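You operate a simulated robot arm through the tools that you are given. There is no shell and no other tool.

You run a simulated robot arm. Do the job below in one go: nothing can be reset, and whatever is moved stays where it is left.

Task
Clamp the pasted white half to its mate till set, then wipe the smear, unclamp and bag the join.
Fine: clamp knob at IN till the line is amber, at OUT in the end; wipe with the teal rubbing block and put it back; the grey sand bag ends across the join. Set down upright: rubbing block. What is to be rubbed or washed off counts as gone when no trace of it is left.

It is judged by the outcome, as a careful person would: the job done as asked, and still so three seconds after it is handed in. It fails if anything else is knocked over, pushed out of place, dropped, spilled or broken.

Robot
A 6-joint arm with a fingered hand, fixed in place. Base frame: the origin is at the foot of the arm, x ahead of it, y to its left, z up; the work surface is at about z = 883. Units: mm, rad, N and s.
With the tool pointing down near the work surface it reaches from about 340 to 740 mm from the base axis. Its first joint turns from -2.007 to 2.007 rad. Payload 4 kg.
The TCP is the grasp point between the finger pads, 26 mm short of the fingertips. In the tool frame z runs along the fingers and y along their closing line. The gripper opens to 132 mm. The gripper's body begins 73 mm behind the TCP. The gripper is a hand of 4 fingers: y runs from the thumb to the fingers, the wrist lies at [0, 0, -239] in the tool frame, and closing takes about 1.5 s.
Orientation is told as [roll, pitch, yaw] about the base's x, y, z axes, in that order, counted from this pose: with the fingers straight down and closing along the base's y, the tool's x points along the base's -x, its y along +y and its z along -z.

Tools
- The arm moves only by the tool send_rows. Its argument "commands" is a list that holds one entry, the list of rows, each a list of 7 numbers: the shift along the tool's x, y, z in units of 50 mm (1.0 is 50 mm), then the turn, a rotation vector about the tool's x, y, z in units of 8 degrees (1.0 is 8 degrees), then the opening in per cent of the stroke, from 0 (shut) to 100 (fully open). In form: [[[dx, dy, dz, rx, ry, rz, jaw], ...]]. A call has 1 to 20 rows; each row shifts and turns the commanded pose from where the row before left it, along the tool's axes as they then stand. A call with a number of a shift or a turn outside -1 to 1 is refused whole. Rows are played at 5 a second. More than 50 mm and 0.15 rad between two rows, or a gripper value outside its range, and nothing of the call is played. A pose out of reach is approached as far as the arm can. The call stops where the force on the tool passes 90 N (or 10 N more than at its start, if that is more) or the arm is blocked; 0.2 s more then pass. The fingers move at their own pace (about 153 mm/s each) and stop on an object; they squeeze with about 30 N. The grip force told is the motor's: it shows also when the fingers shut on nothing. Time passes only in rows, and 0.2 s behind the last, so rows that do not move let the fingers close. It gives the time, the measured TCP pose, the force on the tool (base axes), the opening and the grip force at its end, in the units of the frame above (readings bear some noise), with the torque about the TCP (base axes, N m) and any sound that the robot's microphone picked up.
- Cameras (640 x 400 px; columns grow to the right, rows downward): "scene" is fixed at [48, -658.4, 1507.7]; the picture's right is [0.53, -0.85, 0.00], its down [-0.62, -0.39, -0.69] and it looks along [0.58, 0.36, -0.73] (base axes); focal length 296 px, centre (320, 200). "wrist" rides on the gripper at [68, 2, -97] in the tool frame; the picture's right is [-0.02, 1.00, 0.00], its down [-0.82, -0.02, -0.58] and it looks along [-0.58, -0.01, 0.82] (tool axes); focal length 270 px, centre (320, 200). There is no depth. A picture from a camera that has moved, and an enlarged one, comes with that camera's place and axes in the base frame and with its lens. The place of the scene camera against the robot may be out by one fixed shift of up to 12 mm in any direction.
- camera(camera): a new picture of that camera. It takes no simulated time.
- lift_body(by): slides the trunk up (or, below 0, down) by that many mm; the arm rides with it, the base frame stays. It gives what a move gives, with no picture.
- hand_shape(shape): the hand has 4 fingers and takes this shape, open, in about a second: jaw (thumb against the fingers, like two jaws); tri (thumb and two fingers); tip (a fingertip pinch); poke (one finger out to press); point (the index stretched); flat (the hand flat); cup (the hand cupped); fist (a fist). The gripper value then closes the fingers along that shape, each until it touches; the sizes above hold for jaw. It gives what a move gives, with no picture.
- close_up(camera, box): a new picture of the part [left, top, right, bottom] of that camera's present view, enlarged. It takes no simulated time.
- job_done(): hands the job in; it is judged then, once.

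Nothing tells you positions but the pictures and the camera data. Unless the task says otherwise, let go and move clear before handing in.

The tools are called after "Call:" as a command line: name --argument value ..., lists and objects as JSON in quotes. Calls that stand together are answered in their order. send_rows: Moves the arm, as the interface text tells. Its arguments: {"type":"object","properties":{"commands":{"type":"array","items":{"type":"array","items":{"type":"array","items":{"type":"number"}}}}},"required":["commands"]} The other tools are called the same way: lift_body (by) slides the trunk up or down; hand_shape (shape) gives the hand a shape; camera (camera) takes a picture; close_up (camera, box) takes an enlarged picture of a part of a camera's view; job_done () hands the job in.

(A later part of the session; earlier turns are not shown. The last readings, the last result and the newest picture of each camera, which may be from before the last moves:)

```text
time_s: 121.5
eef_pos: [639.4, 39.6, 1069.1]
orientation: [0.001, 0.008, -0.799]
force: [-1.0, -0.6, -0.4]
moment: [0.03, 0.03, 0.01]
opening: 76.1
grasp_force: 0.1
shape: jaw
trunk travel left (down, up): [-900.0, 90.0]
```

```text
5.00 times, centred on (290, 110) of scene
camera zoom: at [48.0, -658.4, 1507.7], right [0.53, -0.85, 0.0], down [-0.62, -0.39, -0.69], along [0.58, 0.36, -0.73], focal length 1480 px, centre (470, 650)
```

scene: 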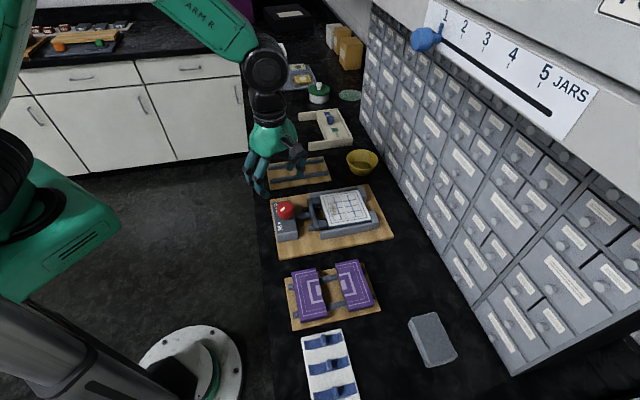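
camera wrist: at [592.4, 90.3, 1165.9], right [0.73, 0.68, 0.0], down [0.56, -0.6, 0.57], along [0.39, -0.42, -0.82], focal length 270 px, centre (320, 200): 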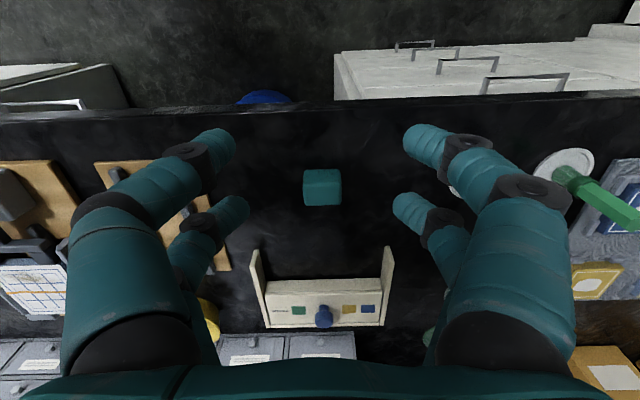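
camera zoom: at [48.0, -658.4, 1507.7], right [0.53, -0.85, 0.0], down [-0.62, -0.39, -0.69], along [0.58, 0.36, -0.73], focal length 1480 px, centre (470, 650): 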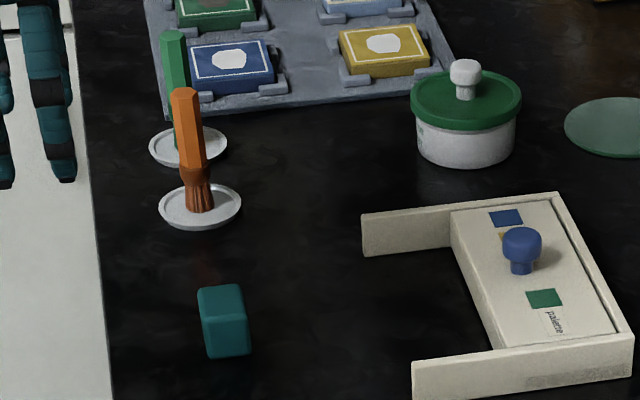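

Call:
send_rows --commands '[[[0, 0, 0, 0, 0, 0.929, 58], [0, 0, 0, 0, 0, 0.929, 58], [0, 0, 0, 0, 0, 0.929, 58], [0, 0, 0, 0, 0, 0.929, 58], [0, 0, 0, 0, 0, 0.929, 58], [0, 0, 0, 0, 0, 0.929, 58], [0, 0, 0, 0, 0, 0.929, 58], [0, 0, 0, 0, 0, 0.929, 58], [0, 0, 0, 0, 0, 0.929, 58], [0, 0, 0, 0, 0, 0.929, 58], [0, 0, 0, 0, 0, 0.929, 58], [0, 0, 0, 0, 0, 0.929, 58], [0, 0.64, 0.2, 0, 0, 0, 58], [0, 0.65, 0.5, 0, 0, 0, 58], [0, 0.65, 0.5, 0, 0, 0, 58], [0, 0, 0, 0, 0, 0, 58]]]'

Call:
camera --camera "wrist"

Call:
close_up --camera "scene" --box '[240, 70, 340, 150]'

```text
time_s: 124.9
eef_pos: [705.5, -29.1, 1008.3]
orientation: [-0.006, 0.002, -2.354]
force: [-0.1, 0.3, -0.1]
moment: [-0.01, 0.02, -0.01]
opening: 76.3
grasp_force: 0.0
shape: jaw
trunk travel left (down, up): [-900.0, 90.0]
```

```text
taken
camera wrist: at [753.8, 18.6, 1104.8], right [0.69, -0.72, -0.01], down [-0.59, -0.57, 0.58], along [-0.42, -0.39, -0.82], focal length 270 px, centre (320, 200)
```

wrist: 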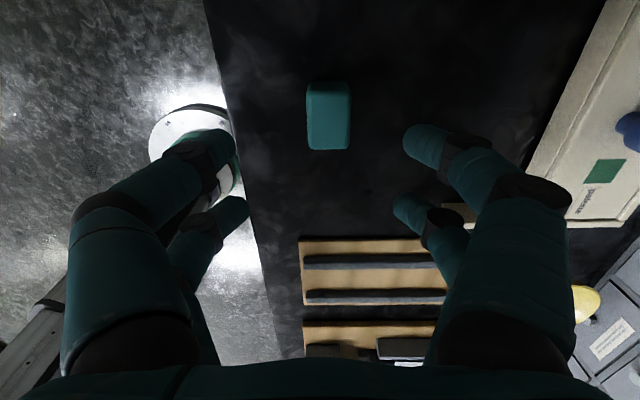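

```text
5.00 times, centred on (290, 110) of scene
camera zoom: at [48.0, -658.4, 1507.7], right [0.53, -0.85, 0.0], down [-0.62, -0.39, -0.69], along [0.58, 0.36, -0.73], focal length 1480 px, centre (470, 650)
```

zoom: 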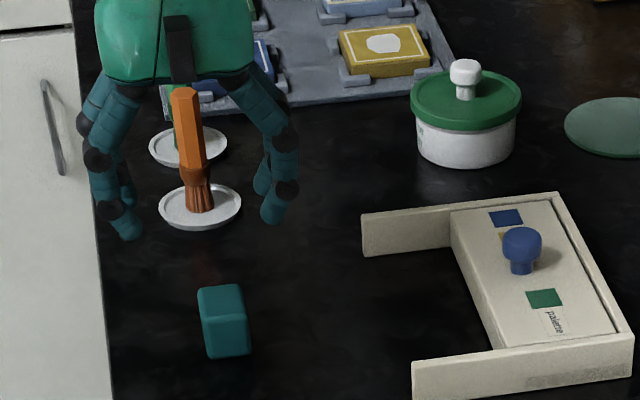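

Call:
send_rows --commands '[[[0.05, 0.1, 0.4, 0, 0, 0, 58], [0, 0, 0.5, 0, 0, 0, 58], [0, 0, 0.3, 0, 0, 0, 58], [0, 0, 0, 0, 0, 0, 58]]]'

Call:
camera --camera "wrist"

Call:
close_up --camera "scene" --box '[240, 80, 320, 140]'

```text
time_s: 125.9
eef_pos: [710.8, -30.6, 948.3]
orientation: [-0.007, 0.0, -2.352]
force: [0.4, -0.1, -0.1]
moment: [0.03, -0.01, -0.03]
opening: 76.3
grasp_force: 0.2
shape: jaw
trunk travel left (down, up): [-900.0, 90.0]
```

```text
taken
camera wrist: at [760.0, 17.1, 1044.4], right [0.69, -0.72, -0.01], down [-0.59, -0.57, 0.58], along [-0.42, -0.39, -0.82], focal length 270 px, centre (320, 200)
```

wrist: 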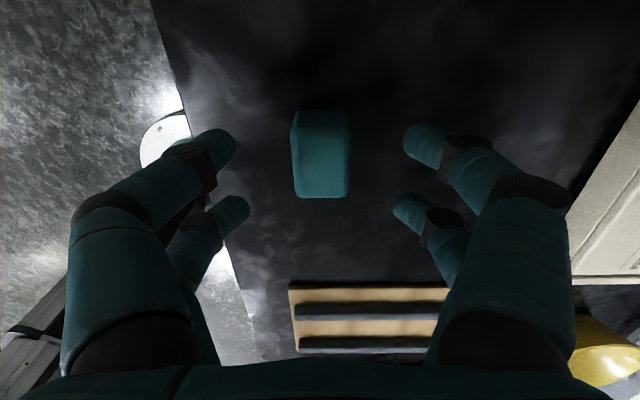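

```text
6.67 times, centred on (280, 110) of scene
camera zoom: at [48.0, -658.4, 1507.7], right [0.53, -0.85, 0.0], down [-0.62, -0.39, -0.69], along [0.58, 0.36, -0.73], focal length 1974 px, centre (587, 800)
```

zoom: 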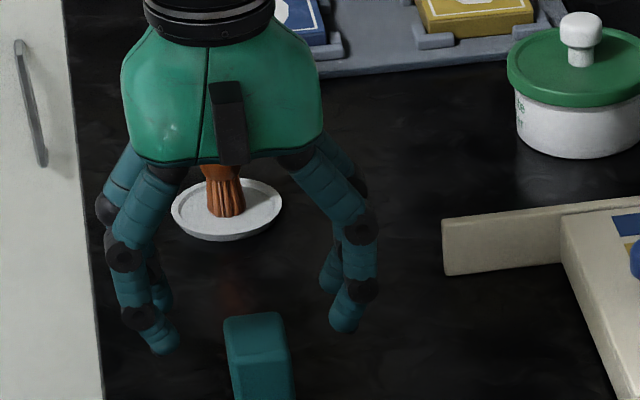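

Call:
send_rows --commands '[[[0.02, 0.02, 0.3, 0, 0, 0, 58], [0, 0, 0.26, 0, 0, 0, 50], [0, 0, 0, 0, 0, 0, 40], [0, 0, 0, 0, 0, 0, 32], [0, 0, 0, 0, 0, 0, 26], [0, 0, 0, 0, 0, 0, 20], [0, 0, 0, 0, 0, 0, 0], [0, 0, 0, 0, 0, 0, 0], [0, 0, 0, 0, 0, 0, 0]]]'

Call:
camera --camera "wrist"

Call:
close_up --camera "scene" --box '[240, 90, 320, 150]'

```text
time_s: 127.9
eef_pos: [713.4, -29.6, 920.7]
orientation: [-0.007, 0.002, -2.353]
force: [-0.7, 1.0, -0.7]
moment: [-0.02, 0.01, -0.01]
opening: 25.8
grasp_force: 30.4
shape: jaw
trunk travel left (down, up): [-900.0, 90.0]
```

```text
taken
camera wrist: at [761.9, 17.2, 1016.6], right [0.69, -0.72, -0.01], down [-0.59, -0.57, 0.58], along [-0.42, -0.39, -0.82], focal length 270 px, centre (320, 200)
```

wrist: 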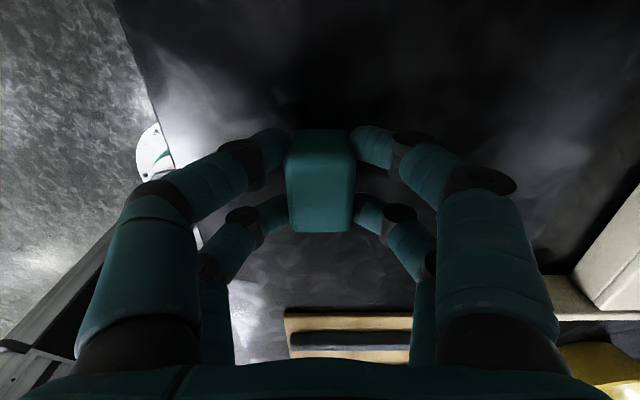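

```text
6.67 times, centred on (280, 120) of scene
camera zoom: at [48.0, -658.4, 1507.7], right [0.53, -0.85, 0.0], down [-0.62, -0.39, -0.69], along [0.58, 0.36, -0.73], focal length 1974 px, centre (587, 733)
```

zoom: 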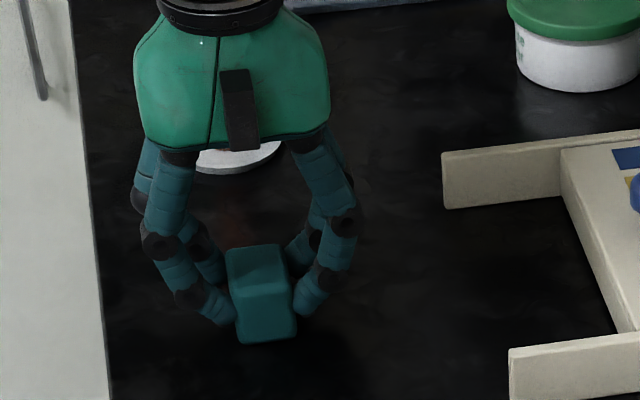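

Block gripped squarely at 26 mm. I'll lift it and carry it to a viewing position beside the join.

Call:
send_rows --commands '[[[0, 0, -0.1, 0, 0, 0, 0], [0, 0, -0.3, 0, 0, 0, 0], [0, 0, -0.5, 0, 0, 0, 0], [0, 0, -0.6, 0, 0, 0, 0], [0, 0, -0.6, 0, 0, 0, 0], [0, 0, -0.3, 0, 0, 0, 0], [-0.3, 0.1, 0, 0, 0, 0, 0], [-0.6, 0.21, 0, 0, 0, 0, 0], [-0.7, 0.245, 0, 0, 0, 0, 0], [-0.7, 0.245, 0, 0, 0, 0, 0], [-0.7, 0.245, 0, 0, 0, 0, 0], [-0.7, 0.245, 0, 0, 0, 0, 0], [-0.7, 0.245, 0, 0, 0, 0, 0], [-0.7, 0.245, 0, 0, 0, 0, 0], [-0.7, 0.245, 0, 0, 0, 0, 0], [-0.5, 0.175, 0, 0, 0, 0, 0], [-0.25, 0.09, 0, 0, 0, 0, 0], [0, 0, 0, 0, 0, 0, 0]]]'

Call:
camera --camera "wrist"

Call:
close_up --camera "wrist" --box '[220, 60, 420, 260]'

Call:
close_up --camera "scene" --box '[265, 140, 405, 240]'

```text
time_s: 131.7
eef_pos: [564.0, -341.7, 1038.9]
orientation: [-0.007, 0.002, -2.352]
force: [0.0, -0.4, -0.5]
moment: [0.0, 0.0, 0.02]
opening: 25.5
grasp_force: 29.8
shape: jaw
trunk travel left (down, up): [-900.0, 90.0]
```

```text
taken
camera wrist: at [612.3, -294.7, 1135.8], right [0.69, -0.72, -0.01], down [-0.59, -0.57, 0.58], along [-0.42, -0.39, -0.82], focal length 270 px, centre (320, 200)
```

wrist: 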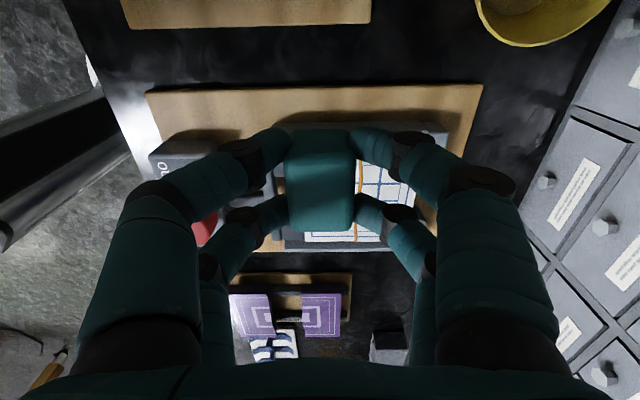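

```text
2.00 times, centred on (320, 160) of wrist
camera zoom: at [612.3, -294.7, 1135.8], right [0.69, -0.72, -0.01], down [-0.59, -0.57, 0.58], along [-0.42, -0.39, -0.82], focal length 541 px, centre (320, 280)
```

zoom: 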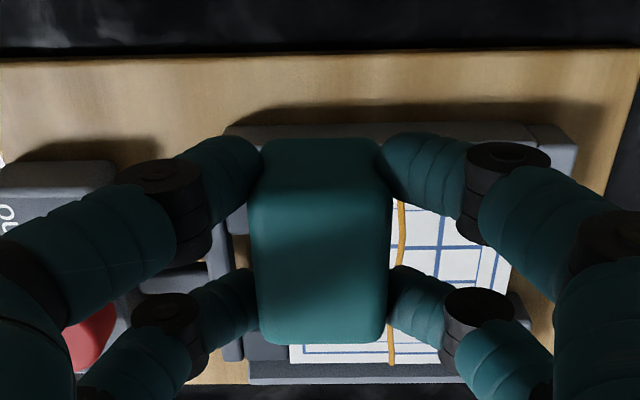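

```text
4.00 times, centred on (335, 190) of scene
camera zoom: at [48.0, -658.4, 1507.7], right [0.53, -0.85, 0.0], down [-0.62, -0.39, -0.69], along [0.58, 0.36, -0.73], focal length 1184 px, centre (260, 240)
```

zoom: 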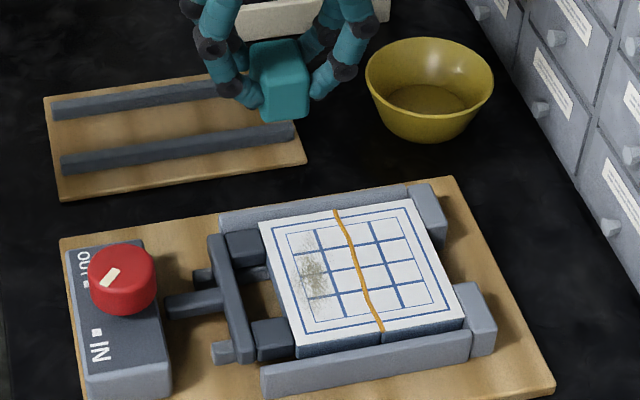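

The smear spans roughly p 30–106, q 630–664 on the left half. I'll move above its middle and lower the block gently onto it.

Call:
send_rows --commands '[[[-0.45, 0.02, 0, 0, 0, 0, 0], [-0.6, 0.02, 0, 0, 0, 0, 0], [-0.5, 0.02, 0.2, 0, 0, 0, 0], [-0.23, 0.01, 0.4, 0, 0, 0, 0], [0, 0, 0.5, 0, 0, 0, 0], [0, 0, 0.3, 0, 0, 0, 0], [0, 0, 0, 0, 0, 0, 0]]]'

Call:
close_up --camera "scene" --box '[295, 160, 385, 230]'

Call:
camera --camera "wrist"

```text
time_s: 133.3
eef_pos: [502.3, -409.0, 967.1]
orientation: [-0.006, 0.003, -2.354]
force: [-0.7, -0.3, -0.7]
moment: [-0.02, -0.01, -0.01]
opening: 25.6
grasp_force: 29.8
shape: jaw
trunk travel left (down, up): [-900.0, 90.0]
```

```text
5.71 times, centred on (340, 195) of scene
camera zoom: at [48.0, -658.4, 1507.7], right [0.53, -0.85, 0.0], down [-0.62, -0.39, -0.69], along [0.58, 0.36, -0.73], focal length 1692 px, centre (206, 229)
```

zoom: 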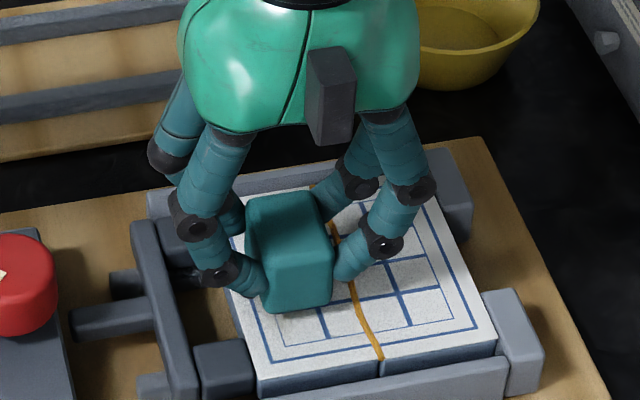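

```text
taken
camera wrist: at [551.7, -361.5, 1063.8], right [0.69, -0.72, -0.01], down [-0.59, -0.57, 0.58], along [-0.42, -0.39, -0.82], focal length 270 px, centre (320, 200)
```

wrist: 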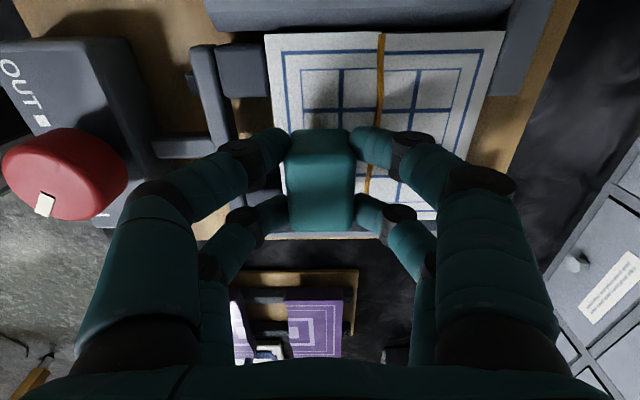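

Call:
send_rows --commands '[[[0, 0, 0.12, 0, 0, 0, 0], [0, 0, 0.06, 0, 0, 0, 0], [0, 0, 0, 0, 0, 0, 0]]]'

Call:
send_rows --commands '[[[0, 0, 0.04, 0, 0, 0, 0], [0, 0, 0, 0, 0, 0, 0]]]'

```text
time_s: 134.1
eef_pos: [504.0, -407.7, 958.5]
orientation: [-0.007, 0.003, -2.353]
force: [-1.3, 0.3, 1.6]
moment: [0.02, -0.02, 0.0]
opening: 25.8
grasp_force: 30.0
shape: jaw
trunk travel left (down, up): [-900.0, 90.0]
```

```text
time_s: 134.7
eef_pos: [502.4, -408.8, 959.2]
orientation: [-0.003, 0.003, -2.353]
force: [1.3, -1.4, 12.3]
moment: [0.02, -0.07, -0.02]
opening: 25.7
grasp_force: 30.0
shape: jaw
trunk travel left (down, up): [-900.0, 90.0]
```

Light contact at about 12 N. I'll rub along the half in three overlapping lanes.

Call:
send_rows --commands '[[[0.25, 0, 0, 0, 0, 0, 0], [0.25, 0, 0, 0, 0, 0, 0], [-0.225, 0, 0, 0, 0, 0, 0], [-0.225, 0, 0, 0, 0, 0, 0], [-0.225, 0, 0, 0, 0, 0, 0], [-0.225, 0, 0, 0, 0, 0, 0], [0, -0.18, 0, 0, 0, 0, 0], [0.225, 0, 0, 0, 0, 0, 0], [0.225, 0, 0, 0, 0, 0, 0], [0.225, 0, 0, 0, 0, 0, 0], [0.225, 0, 0, 0, 0, 0, 0], [0, 0.26, 0, 0, 0, 0, 0], [-0.225, 0, 0, 0, 0, 0, 0], [-0.225, 0, 0, 0, 0, 0, 0], [-0.225, 0, 0, 0, 0, 0, 0], [-0.225, 0, 0, 0, 0, 0, 0], [0.225, 0, 0, 0, 0, 0, 0], [0.225, 0, 0, 0, 0, 0, 0], [0, 0, 0, 0, 0, 0, 0]]]'

Call:
close_up --camera "scene" --box '[295, 160, 385, 230]'

```text
time_s: 138.7
eef_pos: [508.5, -409.7, 958.6]
orientation: [-0.007, 0.002, -2.352]
force: [-2.3, -2.4, 3.3]
moment: [-0.07, 0.16, 0.03]
opening: 20.8
grasp_force: 29.4
shape: jaw
trunk travel left (down, up): [-900.0, 90.0]
```

```text
5.71 times, centred on (340, 195) of scene
camera zoom: at [48.0, -658.4, 1507.7], right [0.53, -0.85, 0.0], down [-0.62, -0.39, -0.69], along [0.58, 0.36, -0.73], focal length 1692 px, centre (206, 229)
```

zoom: 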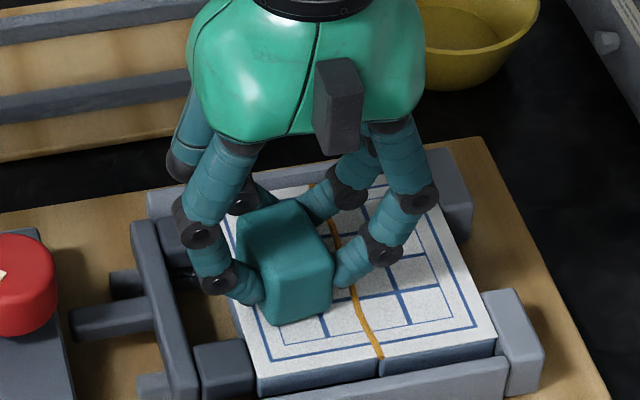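

Call:
camera --camera "wrist"

Call:
close_up --camera "scene" --box '[315, 185, 365, 225]'

```text
taken
camera wrist: at [557.5, -362.1, 1054.3], right [0.69, -0.72, -0.01], down [-0.59, -0.57, 0.58], along [-0.42, -0.39, -0.82], focal length 270 px, centre (320, 200)
```

wrist: 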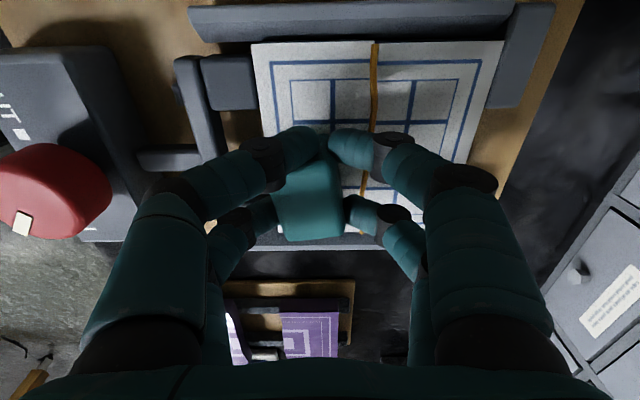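

```text
10.00 times, centred on (340, 205) of scene
camera zoom: at [48.0, -658.4, 1507.7], right [0.53, -0.85, 0.0], down [-0.62, -0.39, -0.69], along [0.58, 0.36, -0.73], focal length 2961 px, centre (120, 150)
```

zoom: 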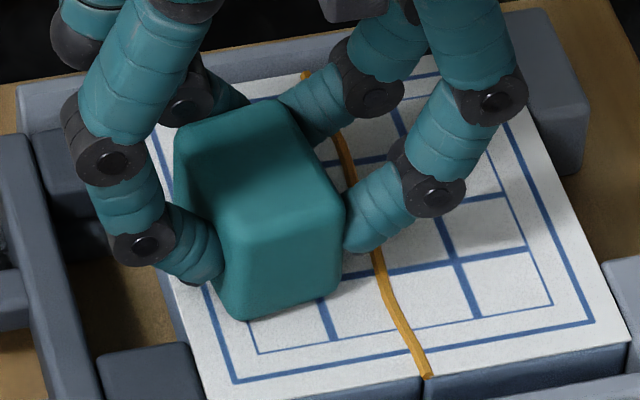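

Dragging slid the block back in the hand, though it's still upright on the half. I'll open, recentre over it and take it lower down.

Call:
send_rows --commands '[[[0, 0, 0, 0, 0, 0, 24], [0, 0, 0, 0, 0, 0, 34], [0, 0, 0, 0, 0, 0, 45], [0, 0, 0, 0, 0, 0, 50], [0, 0, 0, 0, 0, 0, 50]]]'

Call:
camera --camera "wrist"

Call:
close_up --camera "scene" --box '[315, 185, 365, 225]'

```text
time_s: 139.9
eef_pos: [509.6, -409.6, 958.5]
orientation: [-0.007, 0.003, -2.352]
force: [0.4, 0.5, 0.2]
moment: [0.02, -0.03, -0.02]
opening: 65.5
grasp_force: 0.1
shape: jaw
trunk travel left (down, up): [-900.0, 90.0]
```

```text
taken
camera wrist: at [557.7, -362.2, 1054.2], right [0.69, -0.72, -0.01], down [-0.59, -0.57, 0.58], along [-0.42, -0.39, -0.82], focal length 270 px, centre (320, 200)
```

wrist: 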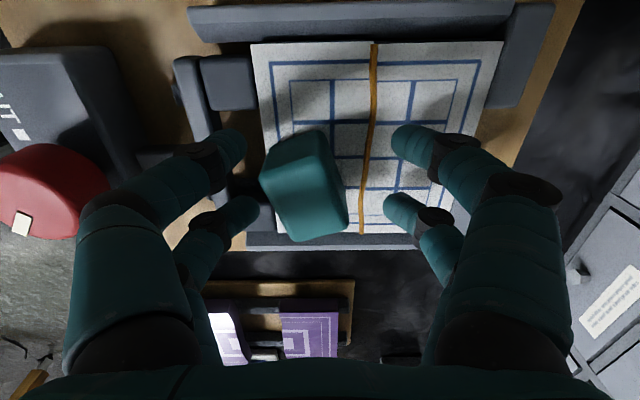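

```text
10.00 times, centred on (340, 205) of scene
camera zoom: at [48.0, -658.4, 1507.7], right [0.53, -0.85, 0.0], down [-0.62, -0.39, -0.69], along [0.58, 0.36, -0.73], focal length 2961 px, centre (120, 150)
```

zoom: 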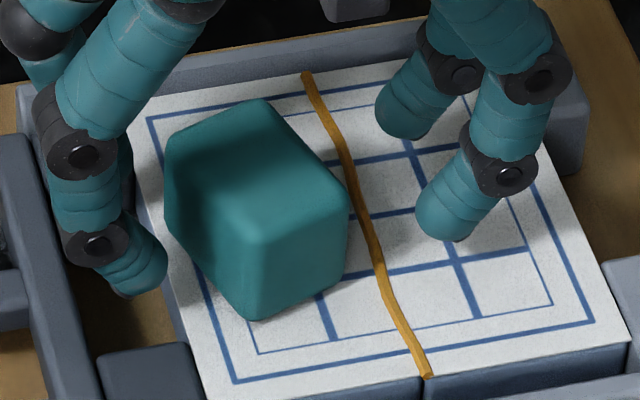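

Call:
send_rows --commands '[[[0, -0.2, 0, 0, 0, 0, 50], [0, 0, 0, 0, 0, -0.85, 50], [0, 0, 0, 0, 0, -0.85, 50], [0, 0, 0, 0, 0, -0.85, 50], [0, 0, 0, 0, 0, -0.8, 50], [0, 0, 0, 0, 0, 0, 50]]]'

Call:
camera --camera "wrist"

Call:
close_up --camera "scene" --box '[315, 185, 365, 225]'

```text
time_s: 141.3
eef_pos: [501.6, -402.7, 957.6]
orientation: [-0.005, 0.006, -1.884]
force: [-0.3, -0.8, 0.4]
moment: [-0.01, -0.01, 0.04]
opening: 65.2
grasp_force: 0.1
shape: jaw
trunk travel left (down, up): [-900.0, 90.0]
```

```text
taken
camera wrist: at [523.9, -338.0, 1054.6], right [0.94, -0.33, -0.01], down [-0.27, -0.77, 0.57], along [-0.2, -0.54, -0.82], focal length 270 px, centre (320, 200)
```

wrist: 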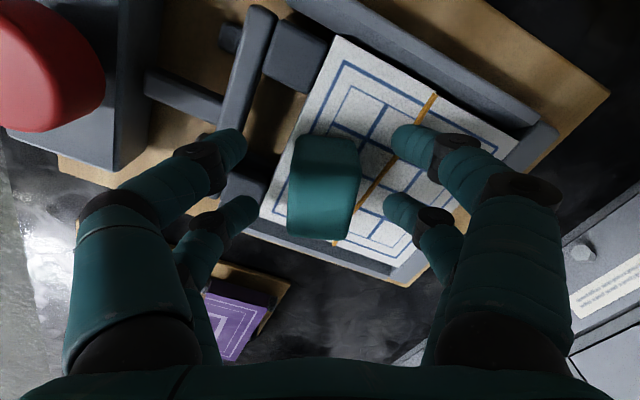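

```text
10.00 times, centred on (340, 205) of scene
camera zoom: at [48.0, -658.4, 1507.7], right [0.53, -0.85, 0.0], down [-0.62, -0.39, -0.69], along [0.58, 0.36, -0.73], focal length 2961 px, centre (120, 150)
```

zoom: 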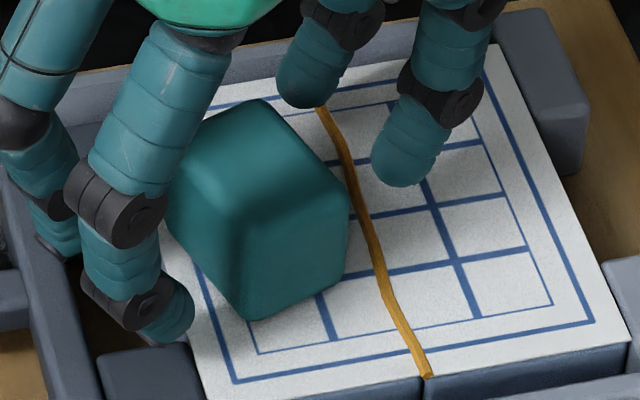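

Call:
send_rows --commands '[[[-0.07, 0.02, 0.06, 0, 0, 0, 45], [0, 0, 0, 0, 0, 0, 36], [0, 0, 0, 0, 0, 0, 28], [0, 0, 0, 0, 0, 0, 22], [0, 0, 0, 0, 0, 0, 0], [0, 0, 0, 0, 0, 0, 0], [0, 0, 0, 0, 0, 0, 0]]]'

Call:
camera --camera "wrist"

```text
time_s: 142.9
eef_pos: [500.1, -405.7, 955.2]
orientation: [-0.005, 0.007, -1.885]
force: [-0.1, 0.7, 0.2]
moment: [0.0, -0.03, 0.01]
opening: 24.2
grasp_force: 29.7
shape: jaw
trunk travel left (down, up): [-900.0, 90.0]
```

```text
taken
camera wrist: at [523.3, -342.1, 1051.4], right [0.94, -0.33, -0.01], down [-0.27, -0.77, 0.57], along [-0.2, -0.54, -0.82], focal length 270 px, centre (320, 200)
```

wrist: 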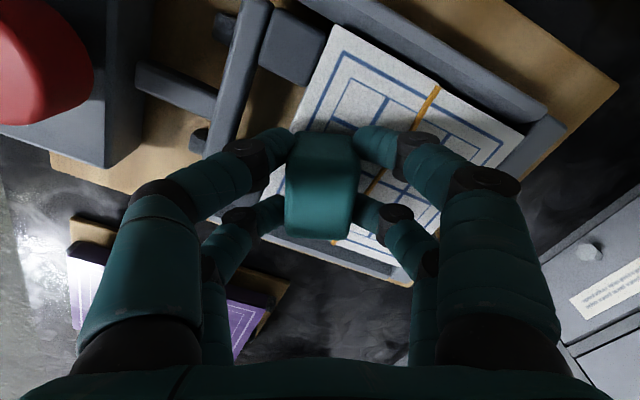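

Call:
send_rows --commands '[[[0, 0, -0.2, 0, 0, 0, 0], [0, 0, -0.5, 0, 0, 0, 0], [0, 0, -0.6, 0, 0, 0, 0], [0.6, 0, -0.4, 0, 0, 0, 0], [0.7, 0, 0, 0, 0, 0, 0], [0, 0, 0, 0, 0, 0, 0]]]'

Call:
close_up --camera "scene" --box '[315, 185, 365, 225]'

Call:
close_up --camera "scene" --box '[265, 140, 405, 240]'

```text
time_s: 144.3
eef_pos: [522.4, -344.8, 1040.3]
orientation: [-0.005, 0.005, -1.885]
force: [-1.3, -0.6, -0.4]
moment: [-0.02, -0.04, 0.01]
opening: 24.6
grasp_force: 30.0
shape: jaw
trunk travel left (down, up): [-900.0, 90.0]
```

```text
10.00 times, centred on (340, 205) of scene
camera zoom: at [48.0, -658.4, 1507.7], right [0.53, -0.85, 0.0], down [-0.62, -0.39, -0.69], along [0.58, 0.36, -0.73], focal length 2961 px, centre (120, 150)
```

zoom: 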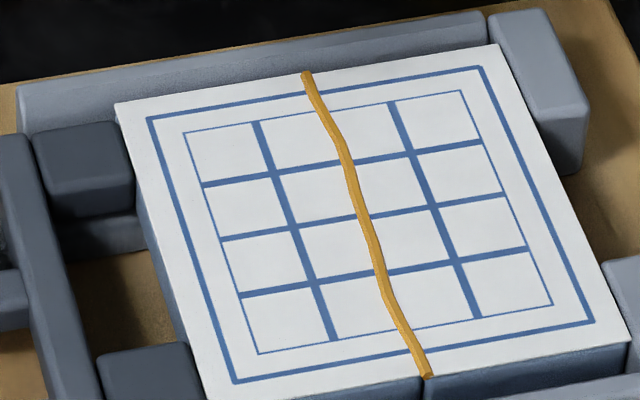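

```text
4.00 times, centred on (335, 190) of scene
camera zoom: at [48.0, -658.4, 1507.7], right [0.53, -0.85, 0.0], down [-0.62, -0.39, -0.69], along [0.58, 0.36, -0.73], focal length 1184 px, centre (260, 240)
```

zoom: 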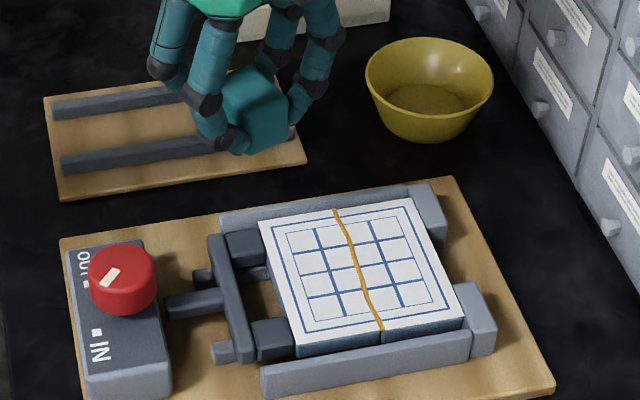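

The smear is gone completely and the line is intact. Next I put the rubbing block back where it stood: turn to its original orientation and carry it over.

Call:
send_rows --commands '[[[0, 0, 0, 0, 0, 0.7, 0], [0, 0, 0, 0, 0, 0.9, 0], [0, 0, 0, 0, 0, 0.9, 0], [0, 0, 0, 0, 0, 0.85, 0], [0.3, -0.073, 0, 0, 0, 0, 0], [0.6, -0.146, 0, 0, 0, 0, 0], [0.7, -0.17, 0, 0, 0, 0, 0], [0.7, -0.17, 0, 0, 0, 0, 0], [0.7, -0.17, 0, 0, 0, 0, 0], [0.7, -0.17, 0, 0, 0, 0, 0], [0.7, -0.17, 0, 0, 0, 0, 0], [0.7, -0.17, 0, 0, 0, 0, 0], [0.7, -0.17, 0, 0, 0, 0, 0], [0.7, -0.17, 0, 0, 0, 0, 0], [0.5, -0.12, 0, 0, 0, 0, 0], [0.23, -0.055, 0, 0, 0, 0, 0], [0, 0, 0, 0, 0, 0, 0]]]'

Call:
camera --camera "wrist"

Call:
close_up --camera "scene" --box '[240, 70, 340, 150]'

```text
time_s: 147.9
eef_pos: [714.2, -27.1, 1039.8]
orientation: [-0.008, 0.003, -2.352]
force: [-0.4, 0.7, -1.3]
moment: [0.01, 0.0, 0.02]
opening: 24.3
grasp_force: 29.5
shape: jaw
trunk travel left (down, up): [-900.0, 90.0]
```

```text
taken
camera wrist: at [763.1, 21.3, 1136.3], right [0.69, -0.72, -0.01], down [-0.59, -0.57, 0.58], along [-0.42, -0.39, -0.82], focal length 270 px, centre (320, 200)
```

wrist: 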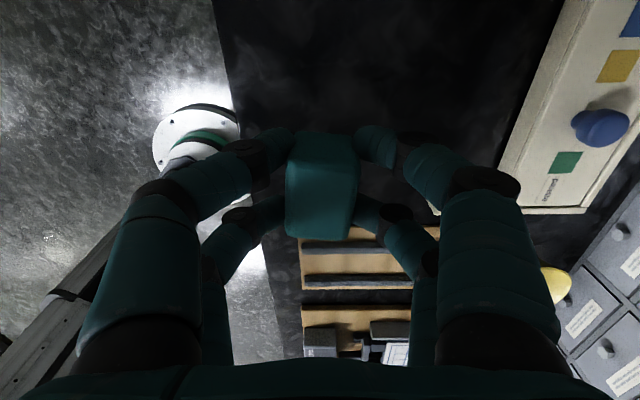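

```text
5.00 times, centred on (290, 110) of scene
camera zoom: at [48.0, -658.4, 1507.7], right [0.53, -0.85, 0.0], down [-0.62, -0.39, -0.69], along [0.58, 0.36, -0.73], focal length 1480 px, centre (470, 650)
```

zoom: 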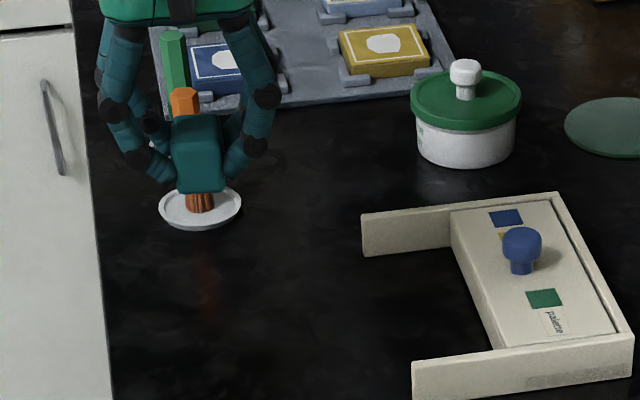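

Call:
send_rows --commands '[[[0.02, 0.02, 0.3, 0, 0, 0, 0], [0, 0, 0.6, 0, 0, 0, 0], [0, 0, 0.6, 0, 0, 0, 0], [0, 0, 0.4, 0, 0, 0, 0], [0, 0, 0.26, 0, 0, 0, 0], [0, 0, 0.1, 0, 0, 0, 0], [0, 0, 0, 0, 0, 0, 0]]]'

Call:
close_up --camera "scene" --box '[250, 100, 310, 145]'

```text
time_s: 149.5
eef_pos: [715.7, -25.6, 928.2]
orientation: [-0.007, 0.001, -2.353]
force: [0.1, -0.2, 0.3]
moment: [0.0, 0.02, 0.0]
opening: 24.3
grasp_force: 30.4
shape: jaw
trunk travel left (down, up): [-900.0, 90.0]
```

```text
8.89 times, centred on (280, 122) of scene
camera zoom: at [48.0, -658.4, 1507.7], right [0.53, -0.85, 0.0], down [-0.62, -0.39, -0.69], along [0.58, 0.36, -0.73], focal length 2632 px, centre (676, 889)
```

zoom: 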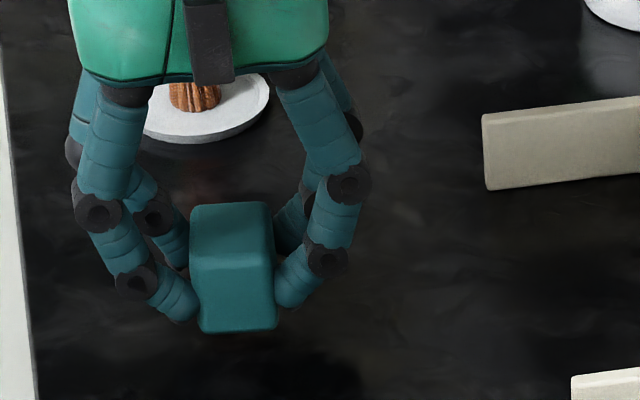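

Call:
send_rows --commands '[[[0, 0.02, 0.08, 0, 0, 0, 0], [0, 0, 0.08, 0, 0, 0, 0], [0, 0, 0, 0, 0, 0, 0]]]'

Call:
send_rows --commands '[[[0, 0, 0.04, 0, 0, 0, 0], [0, 0, 0, 0, 0, 0, 0]]]'

```text
time_s: 150.3
eef_pos: [717.0, -27.1, 919.8]
orientation: [-0.006, 0.002, -2.352]
force: [0.6, 0.6, -0.7]
moment: [-0.02, -0.02, 0.01]
opening: 24.1
grasp_force: 29.9
shape: jaw
trunk travel left (down, up): [-900.0, 90.0]
```

```text
time_s: 150.9
eef_pos: [718.0, -27.4, 918.5]
orientation: [-0.006, 0.001, -2.352]
force: [0.0, 0.4, -0.6]
moment: [0.02, 0.01, -0.02]
opening: 24.2
grasp_force: 29.9
shape: jaw
trunk travel left (down, up): [-900.0, 90.0]
```

Call:
send_rows --commands '[[[0, 0, 0.04, 0, 0, 0, 0], [0, 0, 0, 0, 0, 0, 0]]]'

Call:
close_up --camera "scene" --box '[250, 100, 310, 145]'

```text
time_s: 151.5
eef_pos: [715.5, -27.4, 915.6]
orientation: [-0.006, 0.002, -2.353]
force: [0.6, -0.4, -0.3]
moment: [-0.01, 0.0, 0.0]
opening: 24.2
grasp_force: 29.8
shape: jaw
trunk travel left (down, up): [-900.0, 90.0]
```

```text
8.89 times, centred on (280, 122) of scene
camera zoom: at [48.0, -658.4, 1507.7], right [0.53, -0.85, 0.0], down [-0.62, -0.39, -0.69], along [0.58, 0.36, -0.73], focal length 2632 px, centre (676, 889)
```

zoom: 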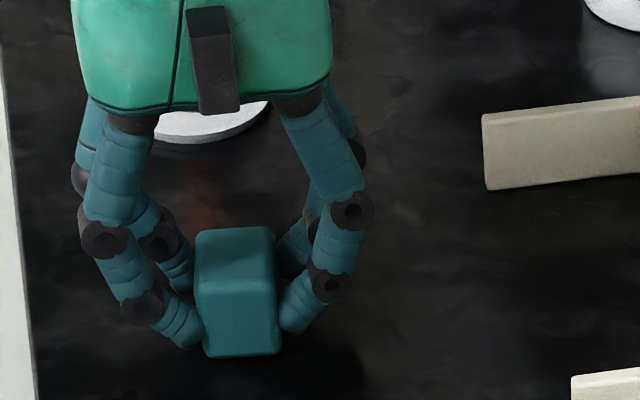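

Call:
send_rows --commands '[[[0, 0, 0.03, 0, 0, 0, 0], [0, 0, 0, 0, 0, 0, 0]]]'

Call:
send_rows --commands '[[[0, 0, 0.02, 0, 0, 0, 0], [0, 0, 0, 0, 0, 0, 0]]]'

```text
time_s: 152.1
eef_pos: [716.4, -26.3, 914.8]
orientation: [-0.007, 0.002, -2.352]
force: [-0.5, 1.0, -1.1]
moment: [-0.02, 0.0, 0.03]
opening: 24.3
grasp_force: 30.2
shape: jaw
trunk travel left (down, up): [-900.0, 90.0]
```

```text
time_s: 152.7
eef_pos: [716.1, -26.8, 914.6]
orientation: [-0.006, 0.002, -2.354]
force: [0.4, -0.3, 1.2]
moment: [0.01, 0.0, -0.04]
opening: 24.4
grasp_force: 29.9
shape: jaw
trunk travel left (down, up): [-900.0, 90.0]
```

Call:
send_rows --commands '[[[0, 0, 0.02, 0, 0, 0, 0], [0, 0, 0, 0, 0, 0, 0]]]'

Call:
send_rows --commands '[[[0, 0, 0, 0, 0, 0, 22], [0, 0, 0, 0, 0, 0, 32], [0, 0, 0, 0, 0, 0, 45], [0, 0, 0, 0, 0, 0, 55], [0, 0, -0.3, 0, 0, 0, 55], [0, 0, -0.6, 0, 0, 0, 55], [0, 0, -0.8, 0, 0, 0, 55], [0, 0, -0.8, 0, 0, 0, 55], [0, 0, 0, 0, 0, 0, 55]]]'

Call:
camera --camera "wrist"

Call:
close_up --camera "scene" --box '[240, 70, 340, 150]'

```text
time_s: 153.3
eef_pos: [716.7, -26.2, 913.1]
orientation: [-0.004, 0.003, -2.351]
force: [-0.1, 0.3, 7.7]
moment: [0.03, -0.07, 0.0]
opening: 24.3
grasp_force: 29.5
shape: jaw
trunk travel left (down, up): [-900.0, 90.0]
```

```text
time_s: 155.3
eef_pos: [716.3, -27.4, 1037.6]
orientation: [-0.009, 0.0, -2.352]
force: [0.7, -0.1, -0.6]
moment: [-0.02, 0.02, 0.0]
opening: 72.1
grasp_force: 0.0
shape: jaw
trunk travel left (down, up): [-900.0, 90.0]
```

```text
taken
camera wrist: at [764.9, 19.5, 1133.9], right [0.69, -0.72, -0.01], down [-0.59, -0.57, 0.58], along [-0.42, -0.39, -0.82], focal length 270 px, centre (320, 200)
```

wrist: 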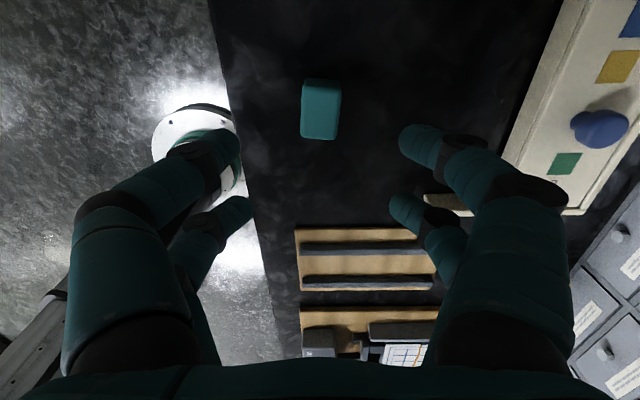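

```text
5.00 times, centred on (290, 110) of scene
camera zoom: at [48.0, -658.4, 1507.7], right [0.53, -0.85, 0.0], down [-0.62, -0.39, -0.69], along [0.58, 0.36, -0.73], focal length 1480 px, centre (470, 650)
```

zoom: 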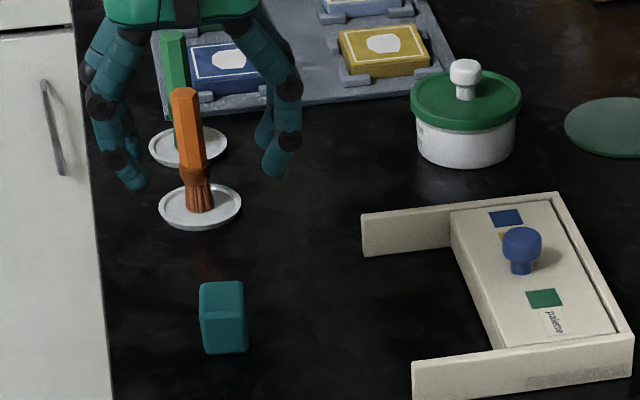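

The block is back upright in its place. Next, the knob back to OUT (counter-clockwise 270°): I'll go above the knob and pre-wind the wrist clockwise to leave range for it.

Call:
send_rows --commands '[[[-0.757, 0, 0, 0, 0, 0, 55], [-0.757, 0, 0, 0, 0, 0, 55], [-0.757, 0, 0, 0, 0, 0, 55], [-0.757, 0, 0, 0, 0, 0, 55], [-0.757, 0, 0, 0, 0, 0, 55], [-0.757, 0, 0, 0, 0, 0, 55], [-0.757, 0, 0, 0, 0, 0, 55], [-0.757, 0, 0, 0, 0, 0, 55], [-0.757, 0, 0, 0, 0, 0, 55], [-0.757, 0, 0, 0, 0, 0, 55], [-0.757, 0, 0, 0, 0, 0, 55], [0, -0.07, 0, 0, 0, 0, 55], [0, 0, 0, 0, 0, 0, 55]]]'

Call:
send_rows --commands '[[[0, 0, 0, 0, 0, 0.906, 55], [0, 0, 0, 0, 0, 0.906, 55], [0, 0, 0, 0, 0, 0.906, 55], [0, 0, 0, 0, 0, 0.906, 55], [0, 0, 0, 0, 0, 0.906, 55], [0, 0, 0, 0, 0, 0.906, 55], [0, 0, 0, 0, 0, 0.906, 55], [0, 0, 0, 0, 0, 0.906, 55], [0, 0, 0, 0, 0, 0.906, 55], [0, 0, 0, 0, 0, 0.906, 55], [0, 0, 0, 0, 0, 0.906, 55], [0, 0, 0, 0, 0, 0.906, 55], [0, 0, 0, 0, 0, 0.906, 55], [0, 0, 0, 0, 0, 0.906, 55], [0, 0, 0, 0, 0, 0.906, 55], [0, 0, 0, 0, 0, 0.906, 55], [0, 0, 0, 0, 0, 0.906, 55], [0, 0, 0, 0, 0, 0, 55]]]'

Call:
camera --camera "wrist"

Call:
close_up --camera "scene" --box '[255, 150, 395, 250]'

```text
time_s: 158.1
eef_pos: [419.6, -320.4, 1039.0]
orientation: [-0.006, 0.001, -2.352]
force: [0.0, 0.6, -0.1]
moment: [-0.03, -0.03, -0.02]
opening: 72.1
grasp_force: 0.1
shape: jaw
trunk travel left (down, up): [-900.0, 90.0]
```

```text
time_s: 161.9
eef_pos: [419.9, -320.5, 1036.2]
orientation: [0.002, -0.008, 1.778]
force: [-0.3, -0.5, -0.5]
moment: [0.01, 0.01, 0.01]
opening: 72.0
grasp_force: 0.0
shape: jaw
trunk travel left (down, up): [-900.0, 90.0]
```

```text
taken
camera wrist: at [432.0, -387.9, 1132.7], right [-0.98, -0.18, 0.0], down [-0.14, 0.8, 0.58], along [-0.11, 0.57, -0.81], focal length 270 px, centre (320, 200)
```

wrist: 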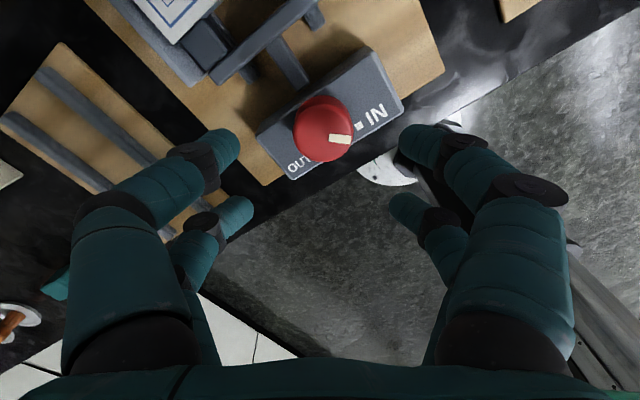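

```text
4.00 times, centred on (325, 200) of scene
camera zoom: at [48.0, -658.4, 1507.7], right [0.53, -0.85, 0.0], down [-0.62, -0.39, -0.69], along [0.58, 0.36, -0.73], focal length 1184 px, centre (300, 200)
```

zoom: 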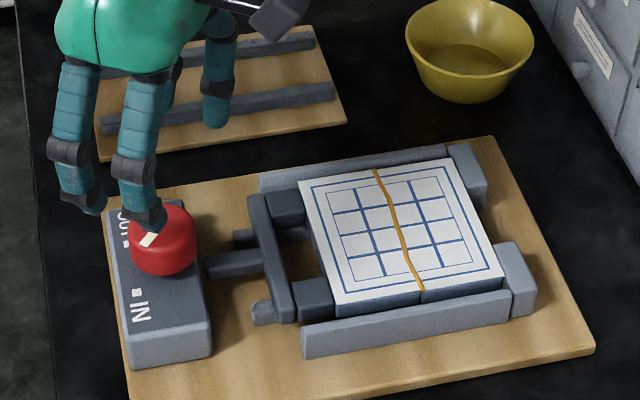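

Call:
send_rows --commands '[[[-0.05, 0.05, 0.5, 0, 0, 0, 55], [0, 0, 0.5, 0, 0, 0, 55], [0, 0, 0.3, 0, 0, 0, 55], [0, 0, 0.16, 0, 0, 0, 55], [0, 0, 0, 0, 0, 0, 55]]]'

Call:
camera --camera "wrist"

```text
time_s: 163.1
eef_pos: [417.2, -318.1, 964.0]
orientation: [0.003, -0.008, 1.779]
force: [0.6, 0.4, -0.1]
moment: [0.03, 0.01, -0.01]
opening: 72.1
grasp_force: 0.0
shape: jaw
trunk travel left (down, up): [-900.0, 90.0]
```

```text
taken
camera wrist: at [428.8, -385.1, 1059.8], right [-0.98, -0.18, 0.0], down [-0.15, 0.8, 0.58], along [-0.11, 0.57, -0.81], focal length 270 px, centre (320, 200)
```

wrist: 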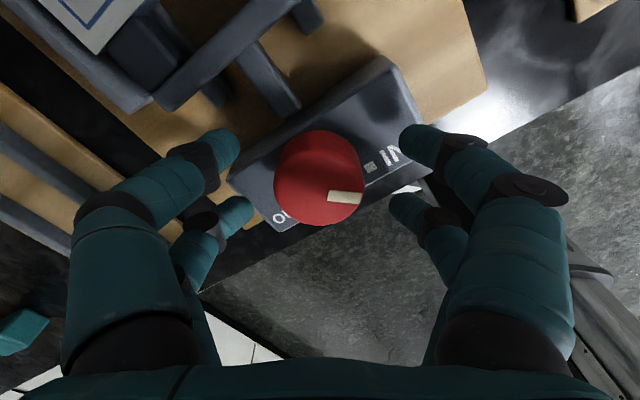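

Call:
send_rows --commands '[[[0, 0, 0.02, 0, 0, 0, 45], [0, 0, 0, 0, 0, 0, 35], [0, 0, 0, 0, 0, 0, 25], [0, 0, 0, 0, 0, 0, 0], [0, 0, 0, 0, 0, 0, 0], [0, 0, 0, 0, 0, 0, 0], [0, 0, 0, 0, 0, 0, 0]]]'

Call:
send_rows --commands '[[[0, 0, 0, 0, 0, -0.4, 0], [0, 0, 0, 0, 0, -0.5, 0], [0, 0, 0, 0, 0, -0.5, 0], [0, 0, 0, 0, 0, -0.5, 0], [0, 0, 0, 0, 0, -0.5, 0], [0, 0, 0, 0, 0, 0, 0]]]'

Call:
camera --camera "wrist"

Call:
close_up --camera "scene" --box '[265, 170, 405, 260]'

```text
time_s: 164.7
eef_pos: [417.8, -317.5, 961.9]
orientation: [0.003, -0.01, 1.779]
force: [0.1, 2.3, -7.3]
moment: [-0.03, 0.0, 0.07]
opening: 20.1
grasp_force: 30.2
shape: jaw
trunk travel left (down, up): [-900.0, 90.0]
```

```text
time_s: 166.1
eef_pos: [416.5, -318.1, 962.5]
orientation: [-0.001, -0.011, 2.114]
force: [-4.8, 3.3, -15.1]
moment: [0.02, 0.03, 0.02]
opening: 19.8
grasp_force: 30.5
shape: jaw
trunk travel left (down, up): [-900.0, 90.0]
```

```text
taken
camera wrist: at [450.1, -377.3, 1058.4], right [-0.87, -0.5, 0.0], down [-0.4, 0.7, 0.59], along [-0.29, 0.51, -0.81], focal length 270 px, centre (320, 200)
```

wrist: 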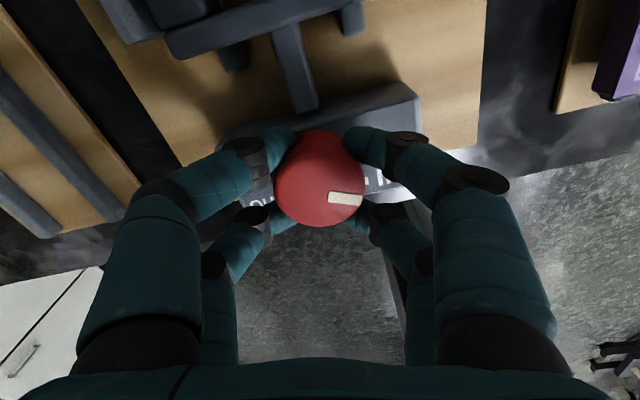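

```text
4.44 times, centred on (335, 215) of scene
camera zoom: at [48.0, -658.4, 1507.7], right [0.53, -0.85, 0.0], down [-0.62, -0.39, -0.69], along [0.58, 0.36, -0.73], focal length 1316 px, centre (253, 133)
```

zoom: 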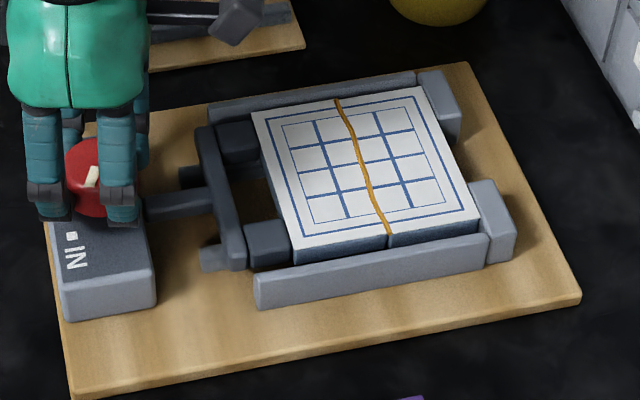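

The knob follows freely. I'll continue counter-clockwise.

Call:
send_rows --commands '[[[0, 0, 0, 0, 0, -0.5, 0], [0, 0, 0, 0, 0, -0.6, 0], [0, 0, 0, 0, 0, -0.6, 0], [0, 0, 0, 0, 0, -0.6, 0], [0, 0, 0, 0, 0, -0.6, 0], [0, 0, 0, 0, 0, -0.6, 0], [0, 0, 0, 0, 0, -0.6, 0], [0, 0, 0, 0, 0, -0.6, 0], [0, 0, 0, 0, 0, -0.6, 0], [0, 0, 0, 0, 0, -0.6, 0], [0, 0, 0, 0, 0, 0, 0]]]'

Call:
close_up --camera "wrist" --box '[220, 60, 420, 260]'

Call:
close_up --camera "scene" --box '[265, 170, 405, 260]'

```text
time_s: 168.5
eef_pos: [416.6, -317.9, 962.9]
orientation: [-0.008, -0.007, 2.94]
force: [-13.3, -4.0, -19.5]
moment: [-0.14, 0.27, -0.03]
opening: 19.2
grasp_force: 30.1
shape: jaw
trunk travel left (down, up): [-900.0, 90.0]
```

```text
2.00 times, centred on (320, 160) of wrist
camera zoom: at [482.4, -334.2, 1058.9], right [-0.23, -0.97, -0.01], down [-0.79, 0.18, 0.58], along [-0.57, 0.14, -0.81], focal length 541 px, centre (320, 280)
```

zoom: 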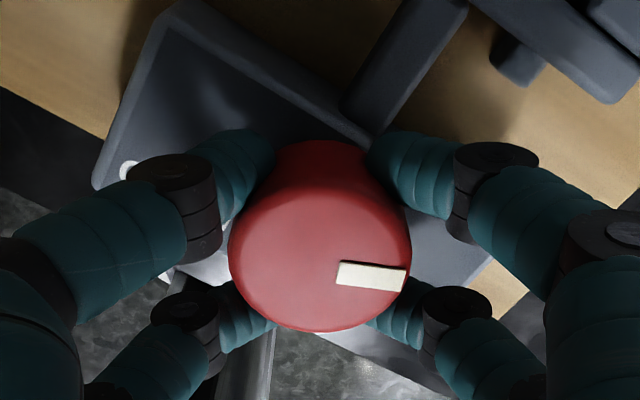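

```text
4.44 times, centred on (335, 215) of scene
camera zoom: at [48.0, -658.4, 1507.7], right [0.53, -0.85, 0.0], down [-0.62, -0.39, -0.69], along [0.58, 0.36, -0.73], focal length 1316 px, centre (253, 133)
```

zoom: 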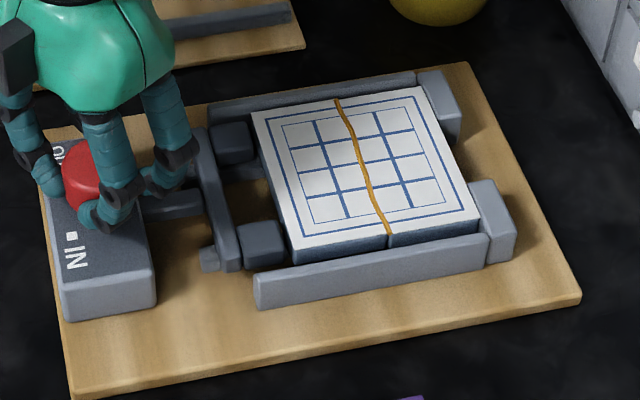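

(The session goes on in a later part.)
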